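You operate a simulated robot arm through the tools that you are given. There is no shell and no other tool. Be economical: measure what you need, move in short steps, check, and stop when the job is done.

You are at the controls of a simulated robot arm. One attempt, no reset.

Task
Put the loose chestnut from the plimbera bay on top of the silver round steel block there.

It is judged by the outcome, as a careful person would: the job done as asked, and still so three seconds after it is handed in. It fails if anything else is knocked over, pushed out of place, dropped, spilled or broken.

Robot
A 7-joint arm with a two-finger parallel gripper, fixed in place. Base frame: the origin is at the foot of the arm, x ahead of it, y to its left, z up; the work surface is at about z = 0. Units: m, rad, N and s.
With the tool pointing down near the work surface it reaches from about 0.22 to 0.58 m from the base axis. Its first joint turns from -1.152 to 1.152 rad. Payload 2.5 kg.
The TCP is the grasp point between the finger pads, 0.023 m short of the fingertips. In the tool frame z runs along the fingers and y along their closing line. The gripper opens to 0.094 m. The fingers are 0.038 m wide and 0.01 m thick; the gripper's body (0.054 by 0.096 m) begins 0.039 m behind the TCP.
Orientation is that of the tool frame in the base frame, as a unit quaternion [w, x, y, z]. With the fingers straight down and closing along the base's y, the tool's x points along the base's -x, its y along +y and its z along -z.

Tools
- The arm moves only by the tool servo_tool. Its argument "moves" is a list of rows, each a list of 7 numbers: the shift along the base's x, y, z in m, then the turn, a rotation vector about the base's x, y, z in rad, then the gripper command, from -1 (fully open) to 1 (shut), values between in proportion. In form: [[tx, ty, tz, wx, wy, wz, jaw], ...]. A call has 1 to 10 rows; each row is the pose to reach, as a shift and turn from the pose commanded when the call began. A row lasts 0.2 s, in which the tool goes at most 0.05 m and 0.15 rad; a call with a longer step from one row to the next is refused whole, and so is a gripper value outside its range. A pose out of reach is approached as far as the arm can. The call stops where the force on the tool passes 40 N (or 10 N more than at its start, if that is more) or the arm is blocked; 0.2 s more then pass. Each finger travels about 0.108 m/s and halts on what it meets, pressing with about 43 N; the grip force reading is that of the motor and also rises with nothing between the fingers. The clock runs only during rows and for 0.2 s after the last one: add rows that repeat a pose to give the fingers time. The reply holds the time, the measured pose of the TCP, the force on the tool along the base axes, the opening and the grip force, in the units named above and with some noise.
- Cameras (640 x 400 px; columns grow to the right, rows downward): "scene" is fixed at [0.0975, -0.3945, 0.5566]; the picture's right is [0.96, -0.29, 0.00], its down [-0.13, -0.43, -0.89] and it looks along [0.26, 0.85, -0.45] (base axes); focal length 312 px, centre (320, 200). "wrist" rides on the gripper at [0.086, 0.016, -0.075] in the tool frame; the picture's right is [-0.18, 0.98, 0.00], its down [-0.58, -0.11, -0.81] and it looks along [-0.79, -0.15, 0.59] (tool axes); focal length 243 px, centre (320, 200). There is no depth. A picture from a camera that has moved, and an enlarged one, comes with that camera's place and axes in the base frame and with its lens.
- get_image(camera): a new picture of that camera. It takes no simulated time.
- zoom(camera, box): a new picture of the part [left, top, right, bottom] of that camera's present view, enlarged. It takes no simulated time.
- close_job(): hands the job in; it is judged then, once.

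Go step by step. Nothing tells you positions but the pictures and the camera data: compare them with the known pose of the tool, close in by small moves and look again before you grip or let go. The budget is 90 turns and 36 pictures, counting those below and the enlarged ones. Unless the task says otherwise, let go and move clear before handing in, and close with one line.

The tools are called after "Call:" by a JSON object that holds its "method" and its "body". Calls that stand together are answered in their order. servo_tool: Moves the arm, as the interface text tells. Its arguments: {"type":"object","properties":{"moves":{"type":"array","items":{"type":"array","items":{"type":"number"}}}},"required":["moves"]} The other tools are called the same way: get_image (camera) takes a picture; zoom (camera, box) takes an enlarged picture of a part of a camera's view; close_job () hands the job in.

At the start:

```text
clock: 0.0
tool_pos: [0.2784, 0.2811, 0.2664]
ee_rot: [0.0, 0.0, 1.0, 0.0]
ft_force: [-0.3, 0.5, 0.1]
opening: 0.0939
finger_force: 0.0
```

scene: 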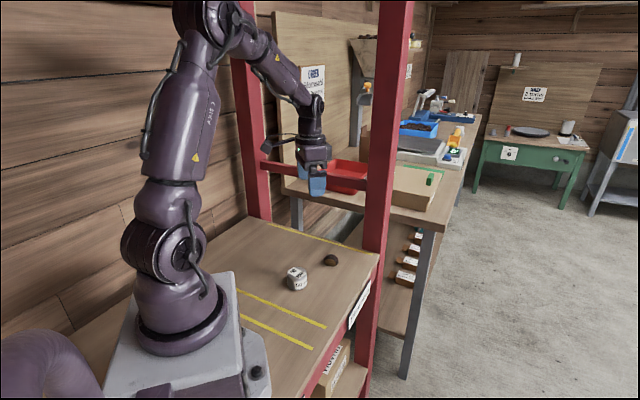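
wrist: 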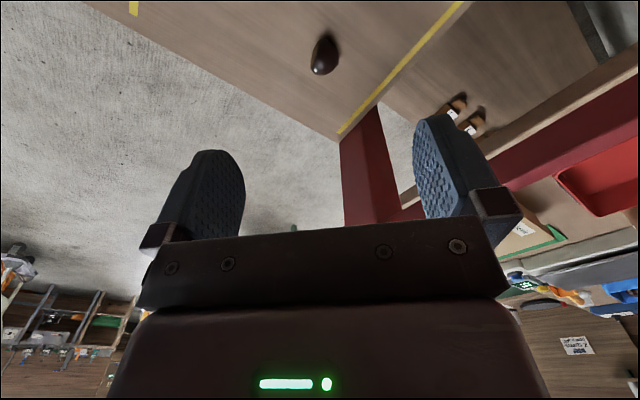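

The chestnut looks to be near (0.33, 0.27) and a block with labels near (0.22, 0.21). I'll enlarge to measure them.

Call:
{"method": "zoom", "body": {"camera": "scene", "box": [260, 230, 360, 300]}}

Call:
{"method": "zoom", "body": {"camera": "wrist", "box": [240, 0, 400, 100]}}

Call:
{"method": "zoom", "body": {"camera": "scene", "box": [220, 120, 460, 270]}}

```text
5.71 times, centred on (310, 265) of scene
camera zoom: at [0.0975, -0.3945, 0.5566], right [0.96, -0.29, 0.0], down [-0.13, -0.43, -0.89], along [0.26, 0.85, -0.45], focal length 1782 px, centre (377, -171)
```

zoom: 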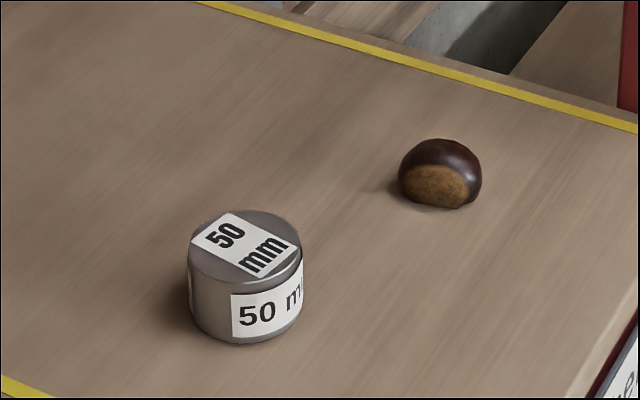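

```text
4.00 times, centred on (320, 50) of wrist
camera zoom: at [0.1929, 0.2977, 0.3406], right [0.18, 0.98, 0.0], down [0.58, -0.11, 0.81], along [0.79, -0.15, -0.59], focal length 970 px, centre (320, 800)
```

zoom: 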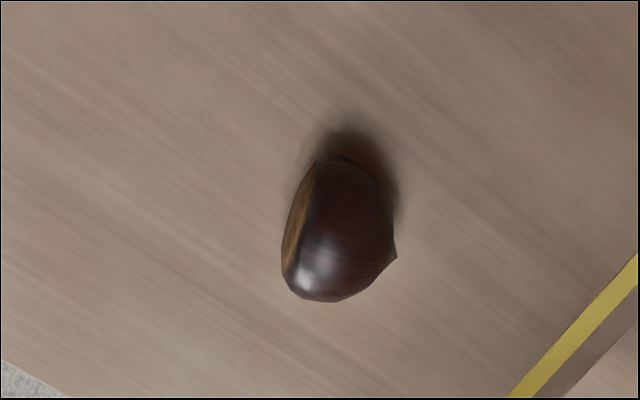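

```text
2.67 times, centred on (340, 195) of scene
camera zoom: at [0.0975, -0.3945, 0.5566], right [0.96, -0.29, 0.0], down [-0.13, -0.43, -0.89], along [0.26, 0.85, -0.45], focal length 832 px, centre (267, 213)
```

zoom: 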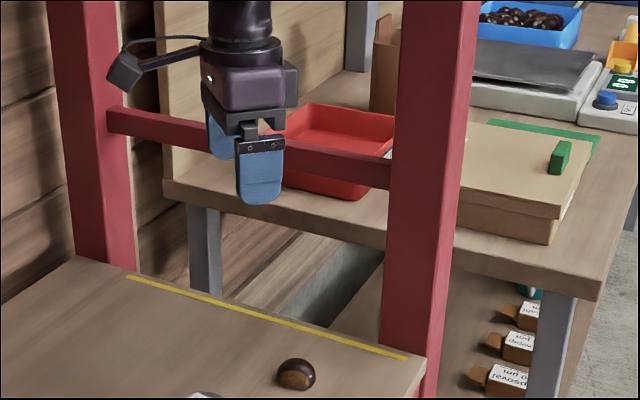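

The silver 50 mm block's top centre is near (0.225, 0.221), about 30 mm high. The chestnut is about (0.331, 0.271). I'll move above the chestnut and look again.

Call:
{"method": "servo_tool", "body": {"moves": [[0.02, -0.004, -0.03, 0, 0, 0, -1], [0.04, -0.008, -0.07, 0, 0, 0, -1], [0.052, -0.01, -0.11, 0, 0, 0, -1], [0.052, -0.01, -0.15, 0, 0, 0, -1], [0.052, -0.01, -0.15, 0, 0, 0, -1]]}}

Call:
{"method": "get_image", "body": {"camera": "wrist"}}

Call:
{"method": "zoom", "body": {"camera": "scene", "box": [250, 200, 410, 300]}}

Call:
{"method": "zoom", "body": {"camera": "scene", "box": [300, 270, 400, 390]}}

```text
clock: 1.2
tool_pos: [0.3329, 0.2699, 0.1167]
ee_rot: [-0.001, 0.0, 1.0, 0.0]
ft_force: [-0.6, -0.1, 1.1]
opening: 0.0942
finger_force: 0.0
```

```text
30 pictures are left
camera wrist: at [0.2461, 0.2854, 0.1915], right [0.18, 0.98, 0.0], down [0.58, -0.11, 0.81], along [0.79, -0.15, -0.59], focal length 243 px, centre (320, 200)
```

wrist: 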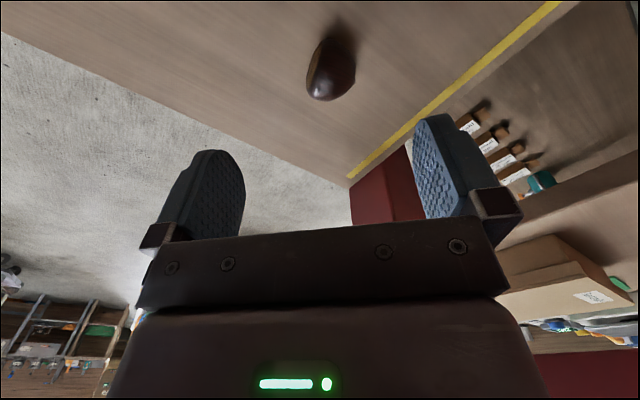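

```text
4.00 times, centred on (330, 250) of scene
camera zoom: at [0.0975, -0.3945, 0.5566], right [0.96, -0.29, 0.0], down [-0.13, -0.43, -0.89], along [0.26, 0.85, -0.45], focal length 1248 px, centre (280, 0)
```

zoom: 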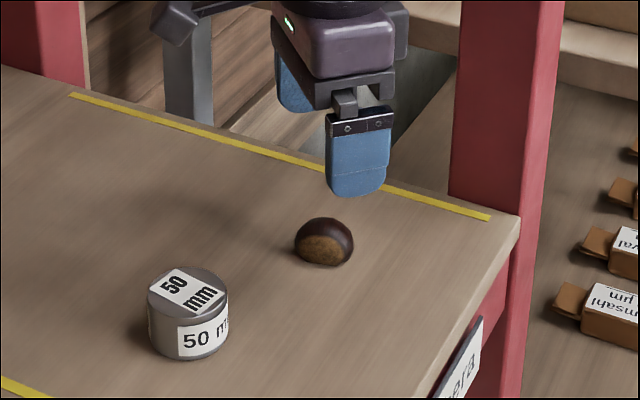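

```text
3.33 times, centred on (350, 330) of scene
camera zoom: at [0.0975, -0.3945, 0.5566], right [0.96, -0.29, 0.0], down [-0.13, -0.43, -0.89], along [0.26, 0.85, -0.45], focal length 1040 px, centre (220, -233)
```

zoom: 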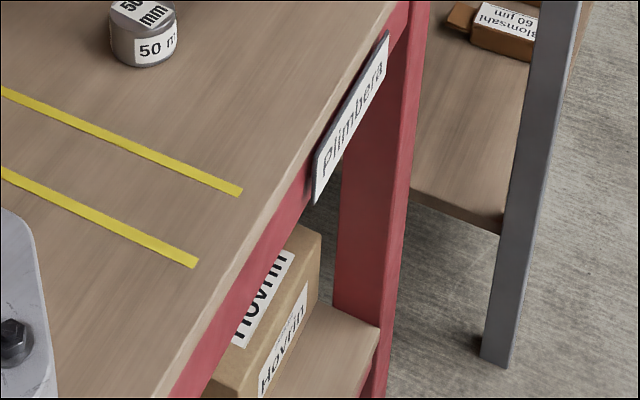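

The sign confirms this is the plimbera bay. Averaging both views, the chestnut is near (0.330, 0.274). I'll descend part way around it and check the centring.

Call:
{"method": "servo_tool", "body": {"moves": [[-0.002, 0.004, -0.03, 0, 0, 0, -1], [-0.002, 0.004, -0.06, 0, 0, 0, -1], [-0.002, 0.004, -0.06, 0, 0, 0, -1]]}}

Call:
{"method": "get_image", "body": {"camera": "wrist"}}

Call:
{"method": "zoom", "body": {"camera": "scene", "box": [290, 220, 370, 270]}}

```text
clock: 2.0
tool_pos: [0.3294, 0.2739, 0.0548]
ee_rot: [0.0, 0.0, 1.0, 0.0]
ft_force: [-0.4, -0.1, 0.0]
opening: 0.0942
finger_force: 0.0
```

```text
27 pictures are left
camera wrist: at [0.2433, 0.2899, 0.1304], right [0.18, 0.98, 0.0], down [0.58, -0.11, 0.81], along [0.79, -0.15, -0.59], focal length 243 px, centre (320, 200)
```

wrist: 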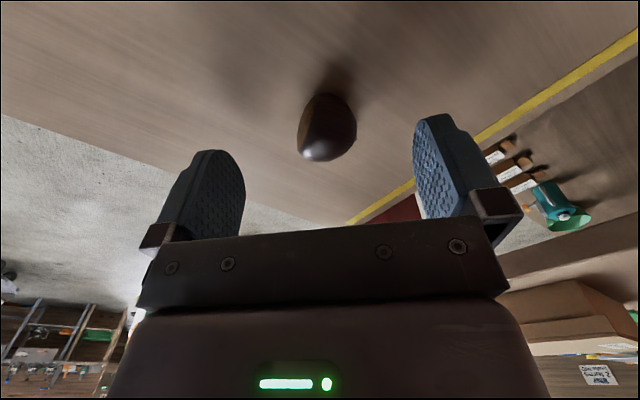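

```text
8.00 times, centred on (330, 245) of scene
camera zoom: at [0.0975, -0.3945, 0.5566], right [0.96, -0.29, 0.0], down [-0.13, -0.43, -0.89], along [0.26, 0.85, -0.45], focal length 2495 px, centre (240, -160)
```

zoom: 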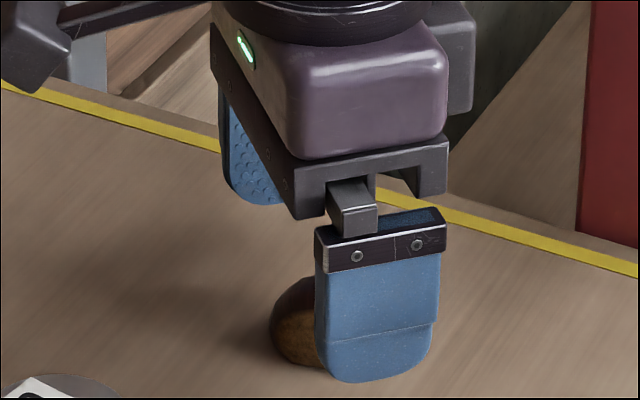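

Chestnut is at about (0.329, 0.277). I'll descend to 4 mm fingertip clearance and close gently in stages.

Call:
{"method": "servo_tool", "body": {"moves": [[0, 0.003, -0.015, 0, 0, 0, -1], [0, 0.003, -0.028, 0, 0, 0, -1], [0, 0.003, -0.028, 0, 0, 0, -0.6], [0, 0.003, -0.028, 0, 0, 0, -0.1]]}}

Call:
{"method": "zoom", "body": {"camera": "wrist", "box": [160, 80, 480, 280]}}

Call:
{"method": "zoom", "body": {"camera": "scene", "box": [290, 220, 370, 270]}}

```text
clock: 3.0
tool_pos: [0.3295, 0.2772, 0.0274]
ee_rot: [-0.001, 0.0, 1.0, 0.0]
ft_force: [0.7, 0.3, -0.1]
opening: 0.0518
finger_force: 0.2
```

```text
2.00 times, centred on (320, 180) of wrist
camera zoom: at [0.2437, 0.2933, 0.1029], right [0.18, 0.98, 0.0], down [0.58, -0.11, 0.81], along [0.79, -0.15, -0.59], focal length 485 px, centre (320, 240)
```

zoom: 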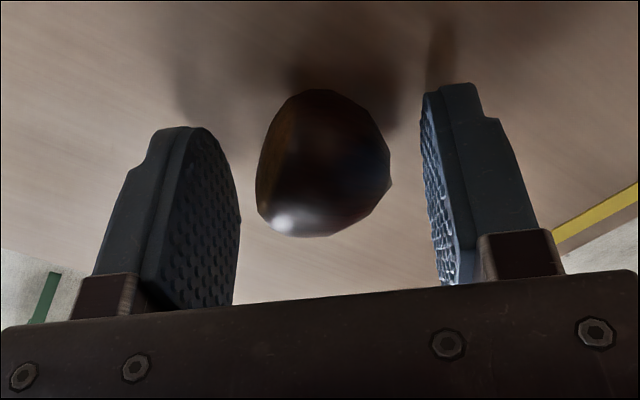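

```text
8.00 times, centred on (330, 245) of scene
camera zoom: at [0.0975, -0.3945, 0.5566], right [0.96, -0.29, 0.0], down [-0.13, -0.43, -0.89], along [0.26, 0.85, -0.45], focal length 2495 px, centre (240, -160)
```

zoom: 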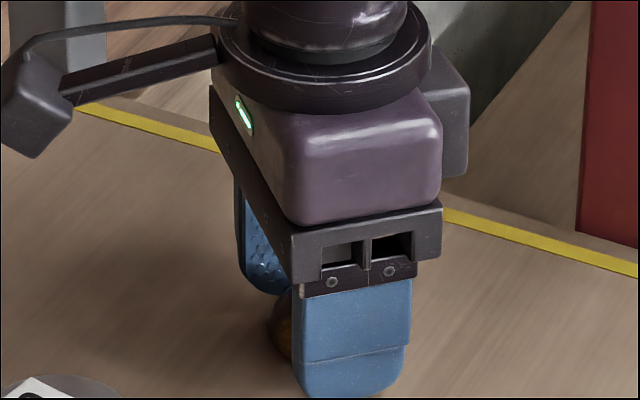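

The chestnut is well centred between the pads. Closing on it.

Call:
{"method": "servo_tool", "body": {"moves": [[0, 0, 0, 0, 0, 0, 0.2], [0, 0, 0, 0, 0, 0, 0.4], [0, 0, 0, 0, 0, 0, 0.6], [0, 0, 0, 0, 0, 0, 0.6]]}}

Call:
{"method": "zoom", "body": {"camera": "wrist", "box": [160, 80, 480, 280]}}

```text
clock: 4.0
tool_pos: [0.3299, 0.2773, 0.027]
ee_rot: [0.0, 0.0, 1.0, -0.001]
ft_force: [0.7, 0.8, 0.6]
opening: 0.0347
finger_force: 43.4
```

```text
2.00 times, centred on (320, 180) of wrist
camera zoom: at [0.2438, 0.2933, 0.103], right [0.18, 0.98, 0.0], down [0.58, -0.11, 0.81], along [0.79, -0.15, -0.59], focal length 485 px, centre (320, 240)
```

zoom: 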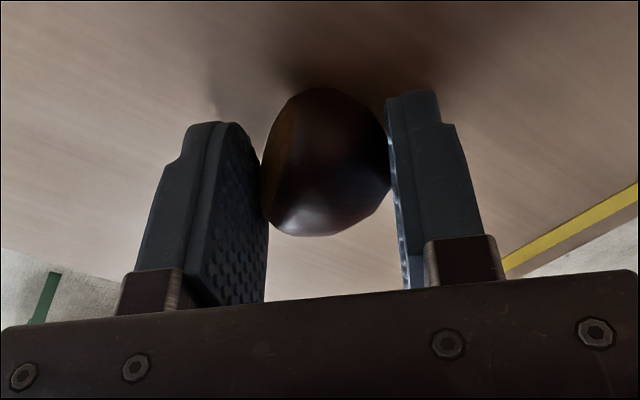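

It is held at 35 mm opening. Lift and carry it high over the block, then check.

Call:
{"method": "servo_tool", "body": {"moves": [[0, 0, 0.03, 0, 0, 0, 0.6], [0, 0, 0.07, 0, 0, 0, 0.6], [0, 0, 0.1, 0, 0, 0, 0.6], [-0.03, -0.015, 0.1, 0, 0, 0, 0.6], [-0.06, -0.03, 0.1, 0, 0, 0, 0.6], [-0.09, -0.042, 0.1, 0, 0, 0, 0.6], [-0.105, -0.052, 0.1, 0, 0, 0, 0.6], [-0.105, -0.052, 0.1, 0, 0, 0, 0.6]]}}

Call:
{"method": "get_image", "body": {"camera": "wrist"}}

Call:
{"method": "zoom", "body": {"camera": "scene", "box": [240, 200, 360, 300]}}

```text
clock: 5.8
tool_pos: [0.2265, 0.2267, 0.1285]
ee_rot: [0.0, 0.001, 1.0, 0.0]
ft_force: [-0.5, 0.0, -1.0]
opening: 0.0349
finger_force: 43.0
```

```text
22 pictures are left
camera wrist: at [0.1403, 0.2427, 0.2035], right [0.18, 0.98, 0.0], down [0.58, -0.11, 0.81], along [0.79, -0.15, -0.59], focal length 243 px, centre (320, 200)
```

wrist: 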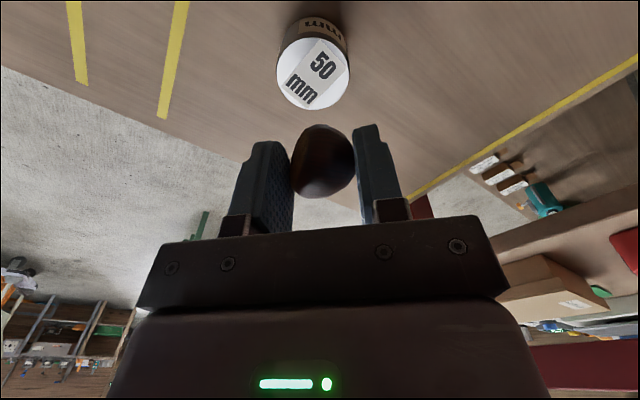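

```text
4.00 times, centred on (300, 250) of scene
camera zoom: at [0.0975, -0.3945, 0.5566], right [0.96, -0.29, 0.0], down [-0.13, -0.43, -0.89], along [0.26, 0.85, -0.45], focal length 1248 px, centre (400, 0)
```

zoom: 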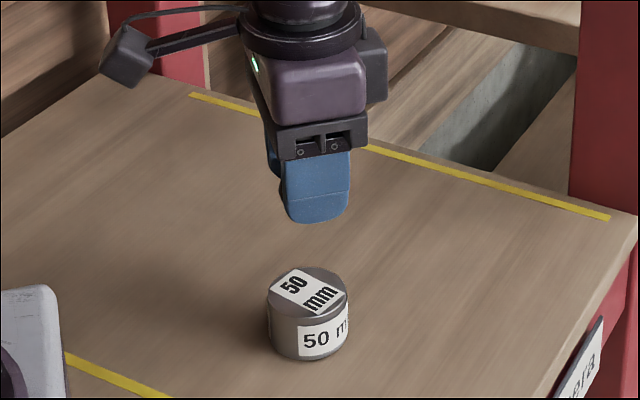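

Relative to the held chestnut, the block's top centre is about 2 mm back in x and 6 mm in −y. I'll correct and descend to about 18 mm above release height.

Call:
{"method": "servo_tool", "body": {"moves": [[-0.002, -0.006, 0, 0, 0, 0, 0.6], [-0.002, -0.006, -0.03, 0, 0, 0, 0.6], [-0.002, -0.006, -0.053, 0, 0, 0, 0.6], [-0.002, -0.006, -0.053, 0, 0, 0, 0.6]]}}

Call:
{"method": "zoom", "body": {"camera": "wrist", "box": [200, 60, 440, 210]}}

Call:
{"method": "zoom", "body": {"camera": "scene", "box": [250, 230, 346, 290]}}

```text
clock: 6.8
tool_pos: [0.2229, 0.222, 0.0734]
ee_rot: [0.0, 0.0, 1.0, 0.0]
ft_force: [-0.2, 0.0, -0.1]
opening: 0.0346
finger_force: 42.5
```

```text
2.67 times, centred on (320, 135) of wrist
camera zoom: at [0.1371, 0.2393, 0.1487], right [0.18, 0.98, 0.0], down [0.58, -0.11, 0.81], along [0.79, -0.15, -0.59], focal length 647 px, centre (320, 373)
```

zoom: 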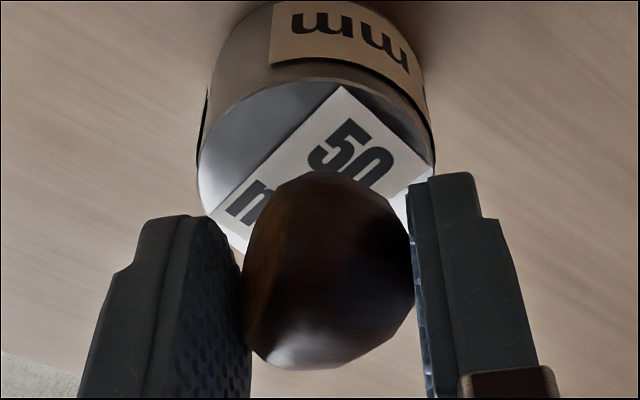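

```text
6.67 times, centred on (298, 260) of scene
camera zoom: at [0.0975, -0.3945, 0.5566], right [0.96, -0.29, 0.0], down [-0.13, -0.43, -0.89], along [0.26, 0.85, -0.45], focal length 2079 px, centre (467, -200)
```

zoom: 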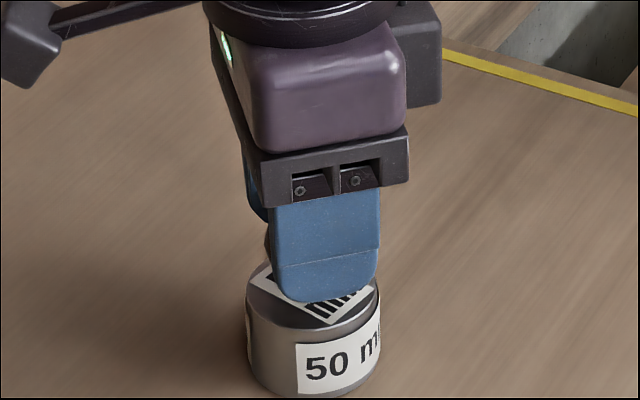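

The chestnut is over the block centre within about 2 mm. I'll lower it in small steps and watch the force for contact near z ≈ 0.057.

Call:
{"method": "servo_tool", "body": {"moves": [[0, -0.0015, -0.006, 0, 0, 0, 0.6], [0, -0.0015, -0.012, 0, 0, 0, 0.6], [0, -0.0015, -0.012, 0, 0, 0, 0.6]]}}

Call:
{"method": "zoom", "body": {"camera": "wrist", "box": [200, 60, 440, 210]}}

Call:
{"method": "zoom", "body": {"camera": "scene", "box": [270, 250, 334, 290]}}

```text
clock: 7.6
tool_pos: [0.2229, 0.2215, 0.0625]
ee_rot: [0.001, 0.001, 1.0, 0.001]
ft_force: [-3.9, -5.2, 30.2]
opening: 0.0344
finger_force: 42.9
```

```text
2.67 times, centred on (320, 135) of wrist
camera zoom: at [0.1364, 0.237, 0.1381], right [0.18, 0.98, 0.0], down [0.58, -0.11, 0.81], along [0.79, -0.15, -0.59], focal length 647 px, centre (320, 373)
```

zoom: 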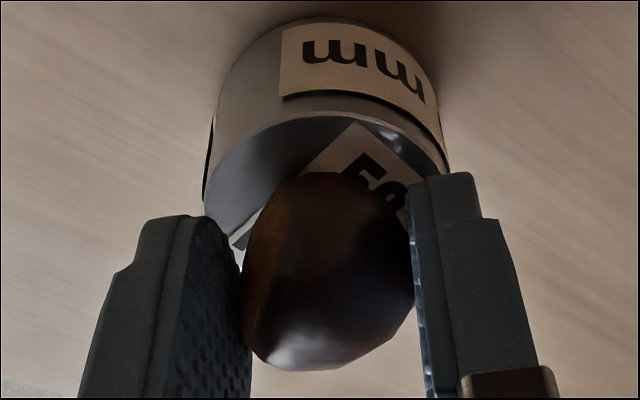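

```text
10.00 times, centred on (302, 270) of scene
camera zoom: at [0.0974, -0.3946, 0.5565], right [0.96, -0.29, 0.0], down [-0.13, -0.43, -0.89], along [0.26, 0.85, -0.45], focal length 3119 px, centre (500, -500)
```

zoom: 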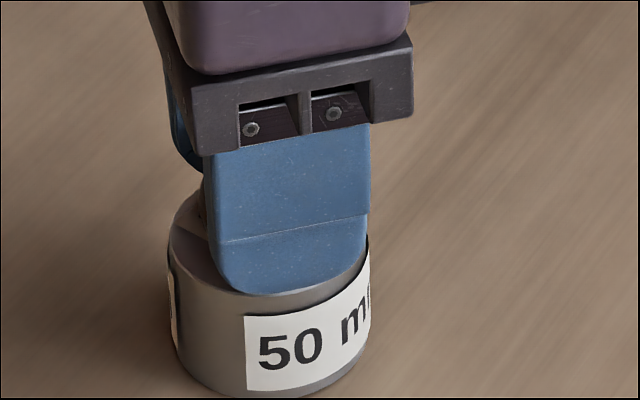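

Contact came earlier than expected, so the block is about 35 mm high. I'll ease up to relieve the pressing force before letting go.

Call:
{"method": "servo_tool", "body": {"moves": [[0, 0, 0.001, 0, 0, 0, 0.6], [0, 0, 0.001, 0, 0, 0, 0.6]]}}

```text
clock: 8.2
tool_pos: [0.2231, 0.2206, 0.064]
ee_rot: [0.001, 0.0, 1.0, 0.001]
ft_force: [0.5, 2.6, 7.9]
opening: 0.0345
finger_force: 43.2
```

Only about 8 N remains; I'll rise a fraction more, then open slowly.

Call:
{"method": "servo_tool", "body": {"moves": [[0, 0, 0.0004, 0, 0, 0, 0.6], [0, 0, 0.0004, 0, 0, 0, 0.3], [0, 0, 0.0004, 0, 0, 0, 0.24], [0, 0, 0.0004, 0, 0, 0, 0.18], [0, 0, 0.0004, 0, 0, 0, 0.1], [0, 0, 0.0004, 0, 0, 0, 0.0]]}}

Call:
{"method": "zoom", "body": {"camera": "wrist", "box": [200, 60, 440, 210]}}

Call:
{"method": "zoom", "body": {"camera": "scene", "box": [270, 250, 334, 290]}}

```text
clock: 9.6
tool_pos: [0.223, 0.2201, 0.0628]
ee_rot: [0.0, 0.001, 1.0, 0.0]
ft_force: [-0.3, -0.4, -1.0]
opening: 0.047
finger_force: 0.0
```

```text
2.67 times, centred on (320, 135) of wrist
camera zoom: at [0.1362, 0.2354, 0.1386], right [0.18, 0.98, 0.0], down [0.58, -0.11, 0.81], along [0.79, -0.15, -0.59], focal length 647 px, centre (320, 373)
```

zoom: 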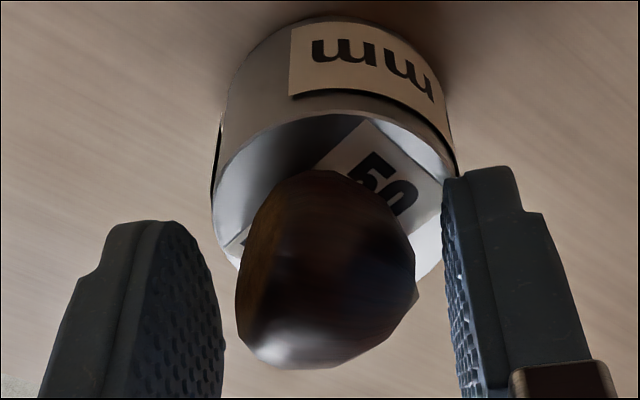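

```text
10.00 times, centred on (302, 270) of scene
camera zoom: at [0.0975, -0.3945, 0.5566], right [0.96, -0.29, 0.0], down [-0.13, -0.43, -0.89], along [0.26, 0.85, -0.45], focal length 3119 px, centre (500, -500)
```

zoom: 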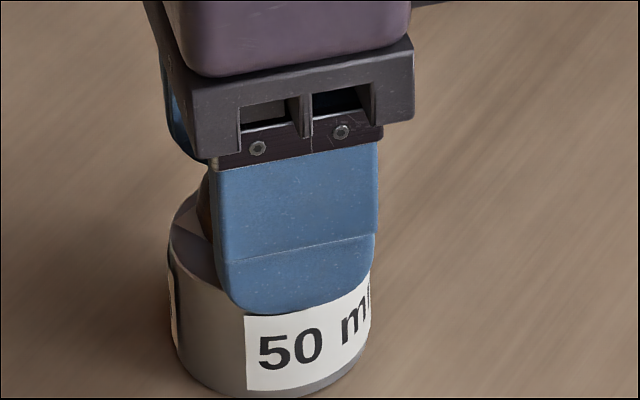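

The chestnut is resting on the block, free of the pads. I'll open wider and rise straight up.

Call:
{"method": "servo_tool", "body": {"moves": [[0, 0, 0, 0, 0, 0, -0.4], [0, 0, 0, 0, 0, 0, -0.8], [0, 0, 0.02, 0, 0, 0, -0.9], [0, 0, 0.05, 0, 0, 0, -0.9], [0, 0, 0.09, 0, 0, 0, -0.9], [0, 0, 0.13, 0, 0, 0, -0.9], [0, 0, 0.13, 0, 0, 0, -0.9]]}}

Call:
{"method": "zoom", "body": {"camera": "scene", "box": [250, 220, 346, 290]}}

Call:
{"method": "get_image", "body": {"camera": "wrist"}}

```text
clock: 11.2
tool_pos: [0.2238, 0.2196, 0.1898]
ee_rot: [0.0, 0.0, 1.0, 0.0]
ft_force: [-0.2, -0.4, 0.2]
opening: 0.0893
finger_force: 0.0
```

```text
5.71 times, centred on (298, 255) of scene
camera zoom: at [0.0975, -0.3946, 0.5566], right [0.96, -0.29, 0.0], down [-0.13, -0.43, -0.89], along [0.26, 0.85, -0.45], focal length 1782 px, centre (446, -114)
```

zoom: 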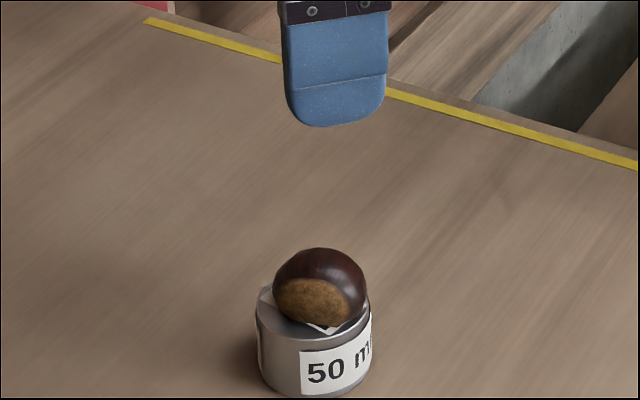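

```text
13 pictures are left
camera wrist: at [0.1378, 0.2358, 0.2658], right [0.18, 0.98, 0.0], down [0.58, -0.11, 0.81], along [0.79, -0.15, -0.59], focal length 243 px, centre (320, 200)
```

wrist: 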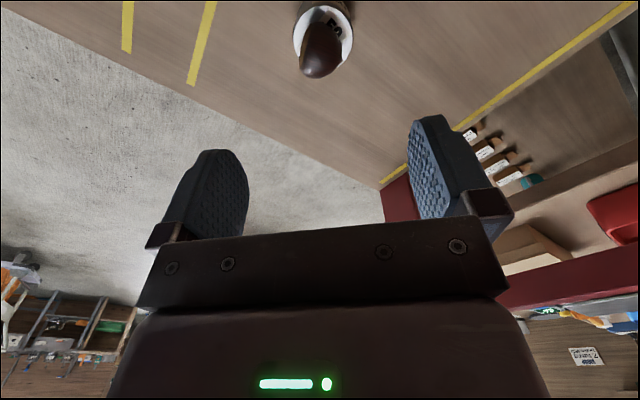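

The chestnut sits on the block, slightly forward of centre. I'll wait two seconds and confirm it isn't moving.

Call:
{"method": "servo_tool", "body": {"moves": [[0, 0, 0.02, 0, 0, 0, -0.9], [0, 0, 0.02, 0, 0, 0, -0.9], [0, 0, 0.02, 0, 0, 0, -0.9], [0, 0, 0.02, 0, 0, 0, -0.9], [0, 0, 0.02, 0, 0, 0, -0.9], [0, 0, 0.02, 0, 0, 0, -0.9], [0, 0, 0.02, 0, 0, 0, -0.9], [0, 0, 0.02, 0, 0, 0, -0.9], [0, 0, 0.02, 0, 0, 0, -0.9], [0, 0, 0.02, 0, 0, 0, -0.9]]}}

Call:
{"method": "zoom", "body": {"camera": "scene", "box": [250, 220, 346, 290]}}

```text
clock: 13.4
tool_pos: [0.223, 0.2176, 0.2106]
ee_rot: [0.0, 0.0, 1.0, 0.0]
ft_force: [0.0, -0.4, 1.3]
opening: 0.0894
finger_force: 0.1
```

```text
5.71 times, centred on (298, 255) of scene
camera zoom: at [0.0975, -0.3945, 0.5566], right [0.96, -0.29, 0.0], down [-0.13, -0.43, -0.89], along [0.26, 0.85, -0.45], focal length 1782 px, centre (446, -114)
```

zoom: 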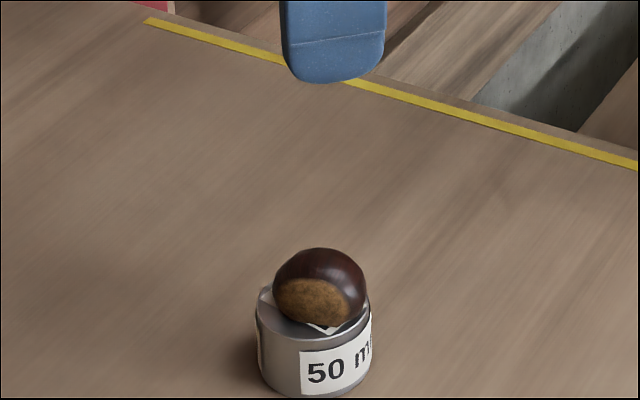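

The chestnut hasn't moved in two seconds, the block is in place, and the arm is clear. Handing in.

Call:
{"method": "close_job", "body": {}}

```text
The job is handed in.
```

The chestnut is resting on top of the silver round steel block in the plimbera bay, a few millimetres off centre, and it stayed still for the two seconds I watched before handing in.
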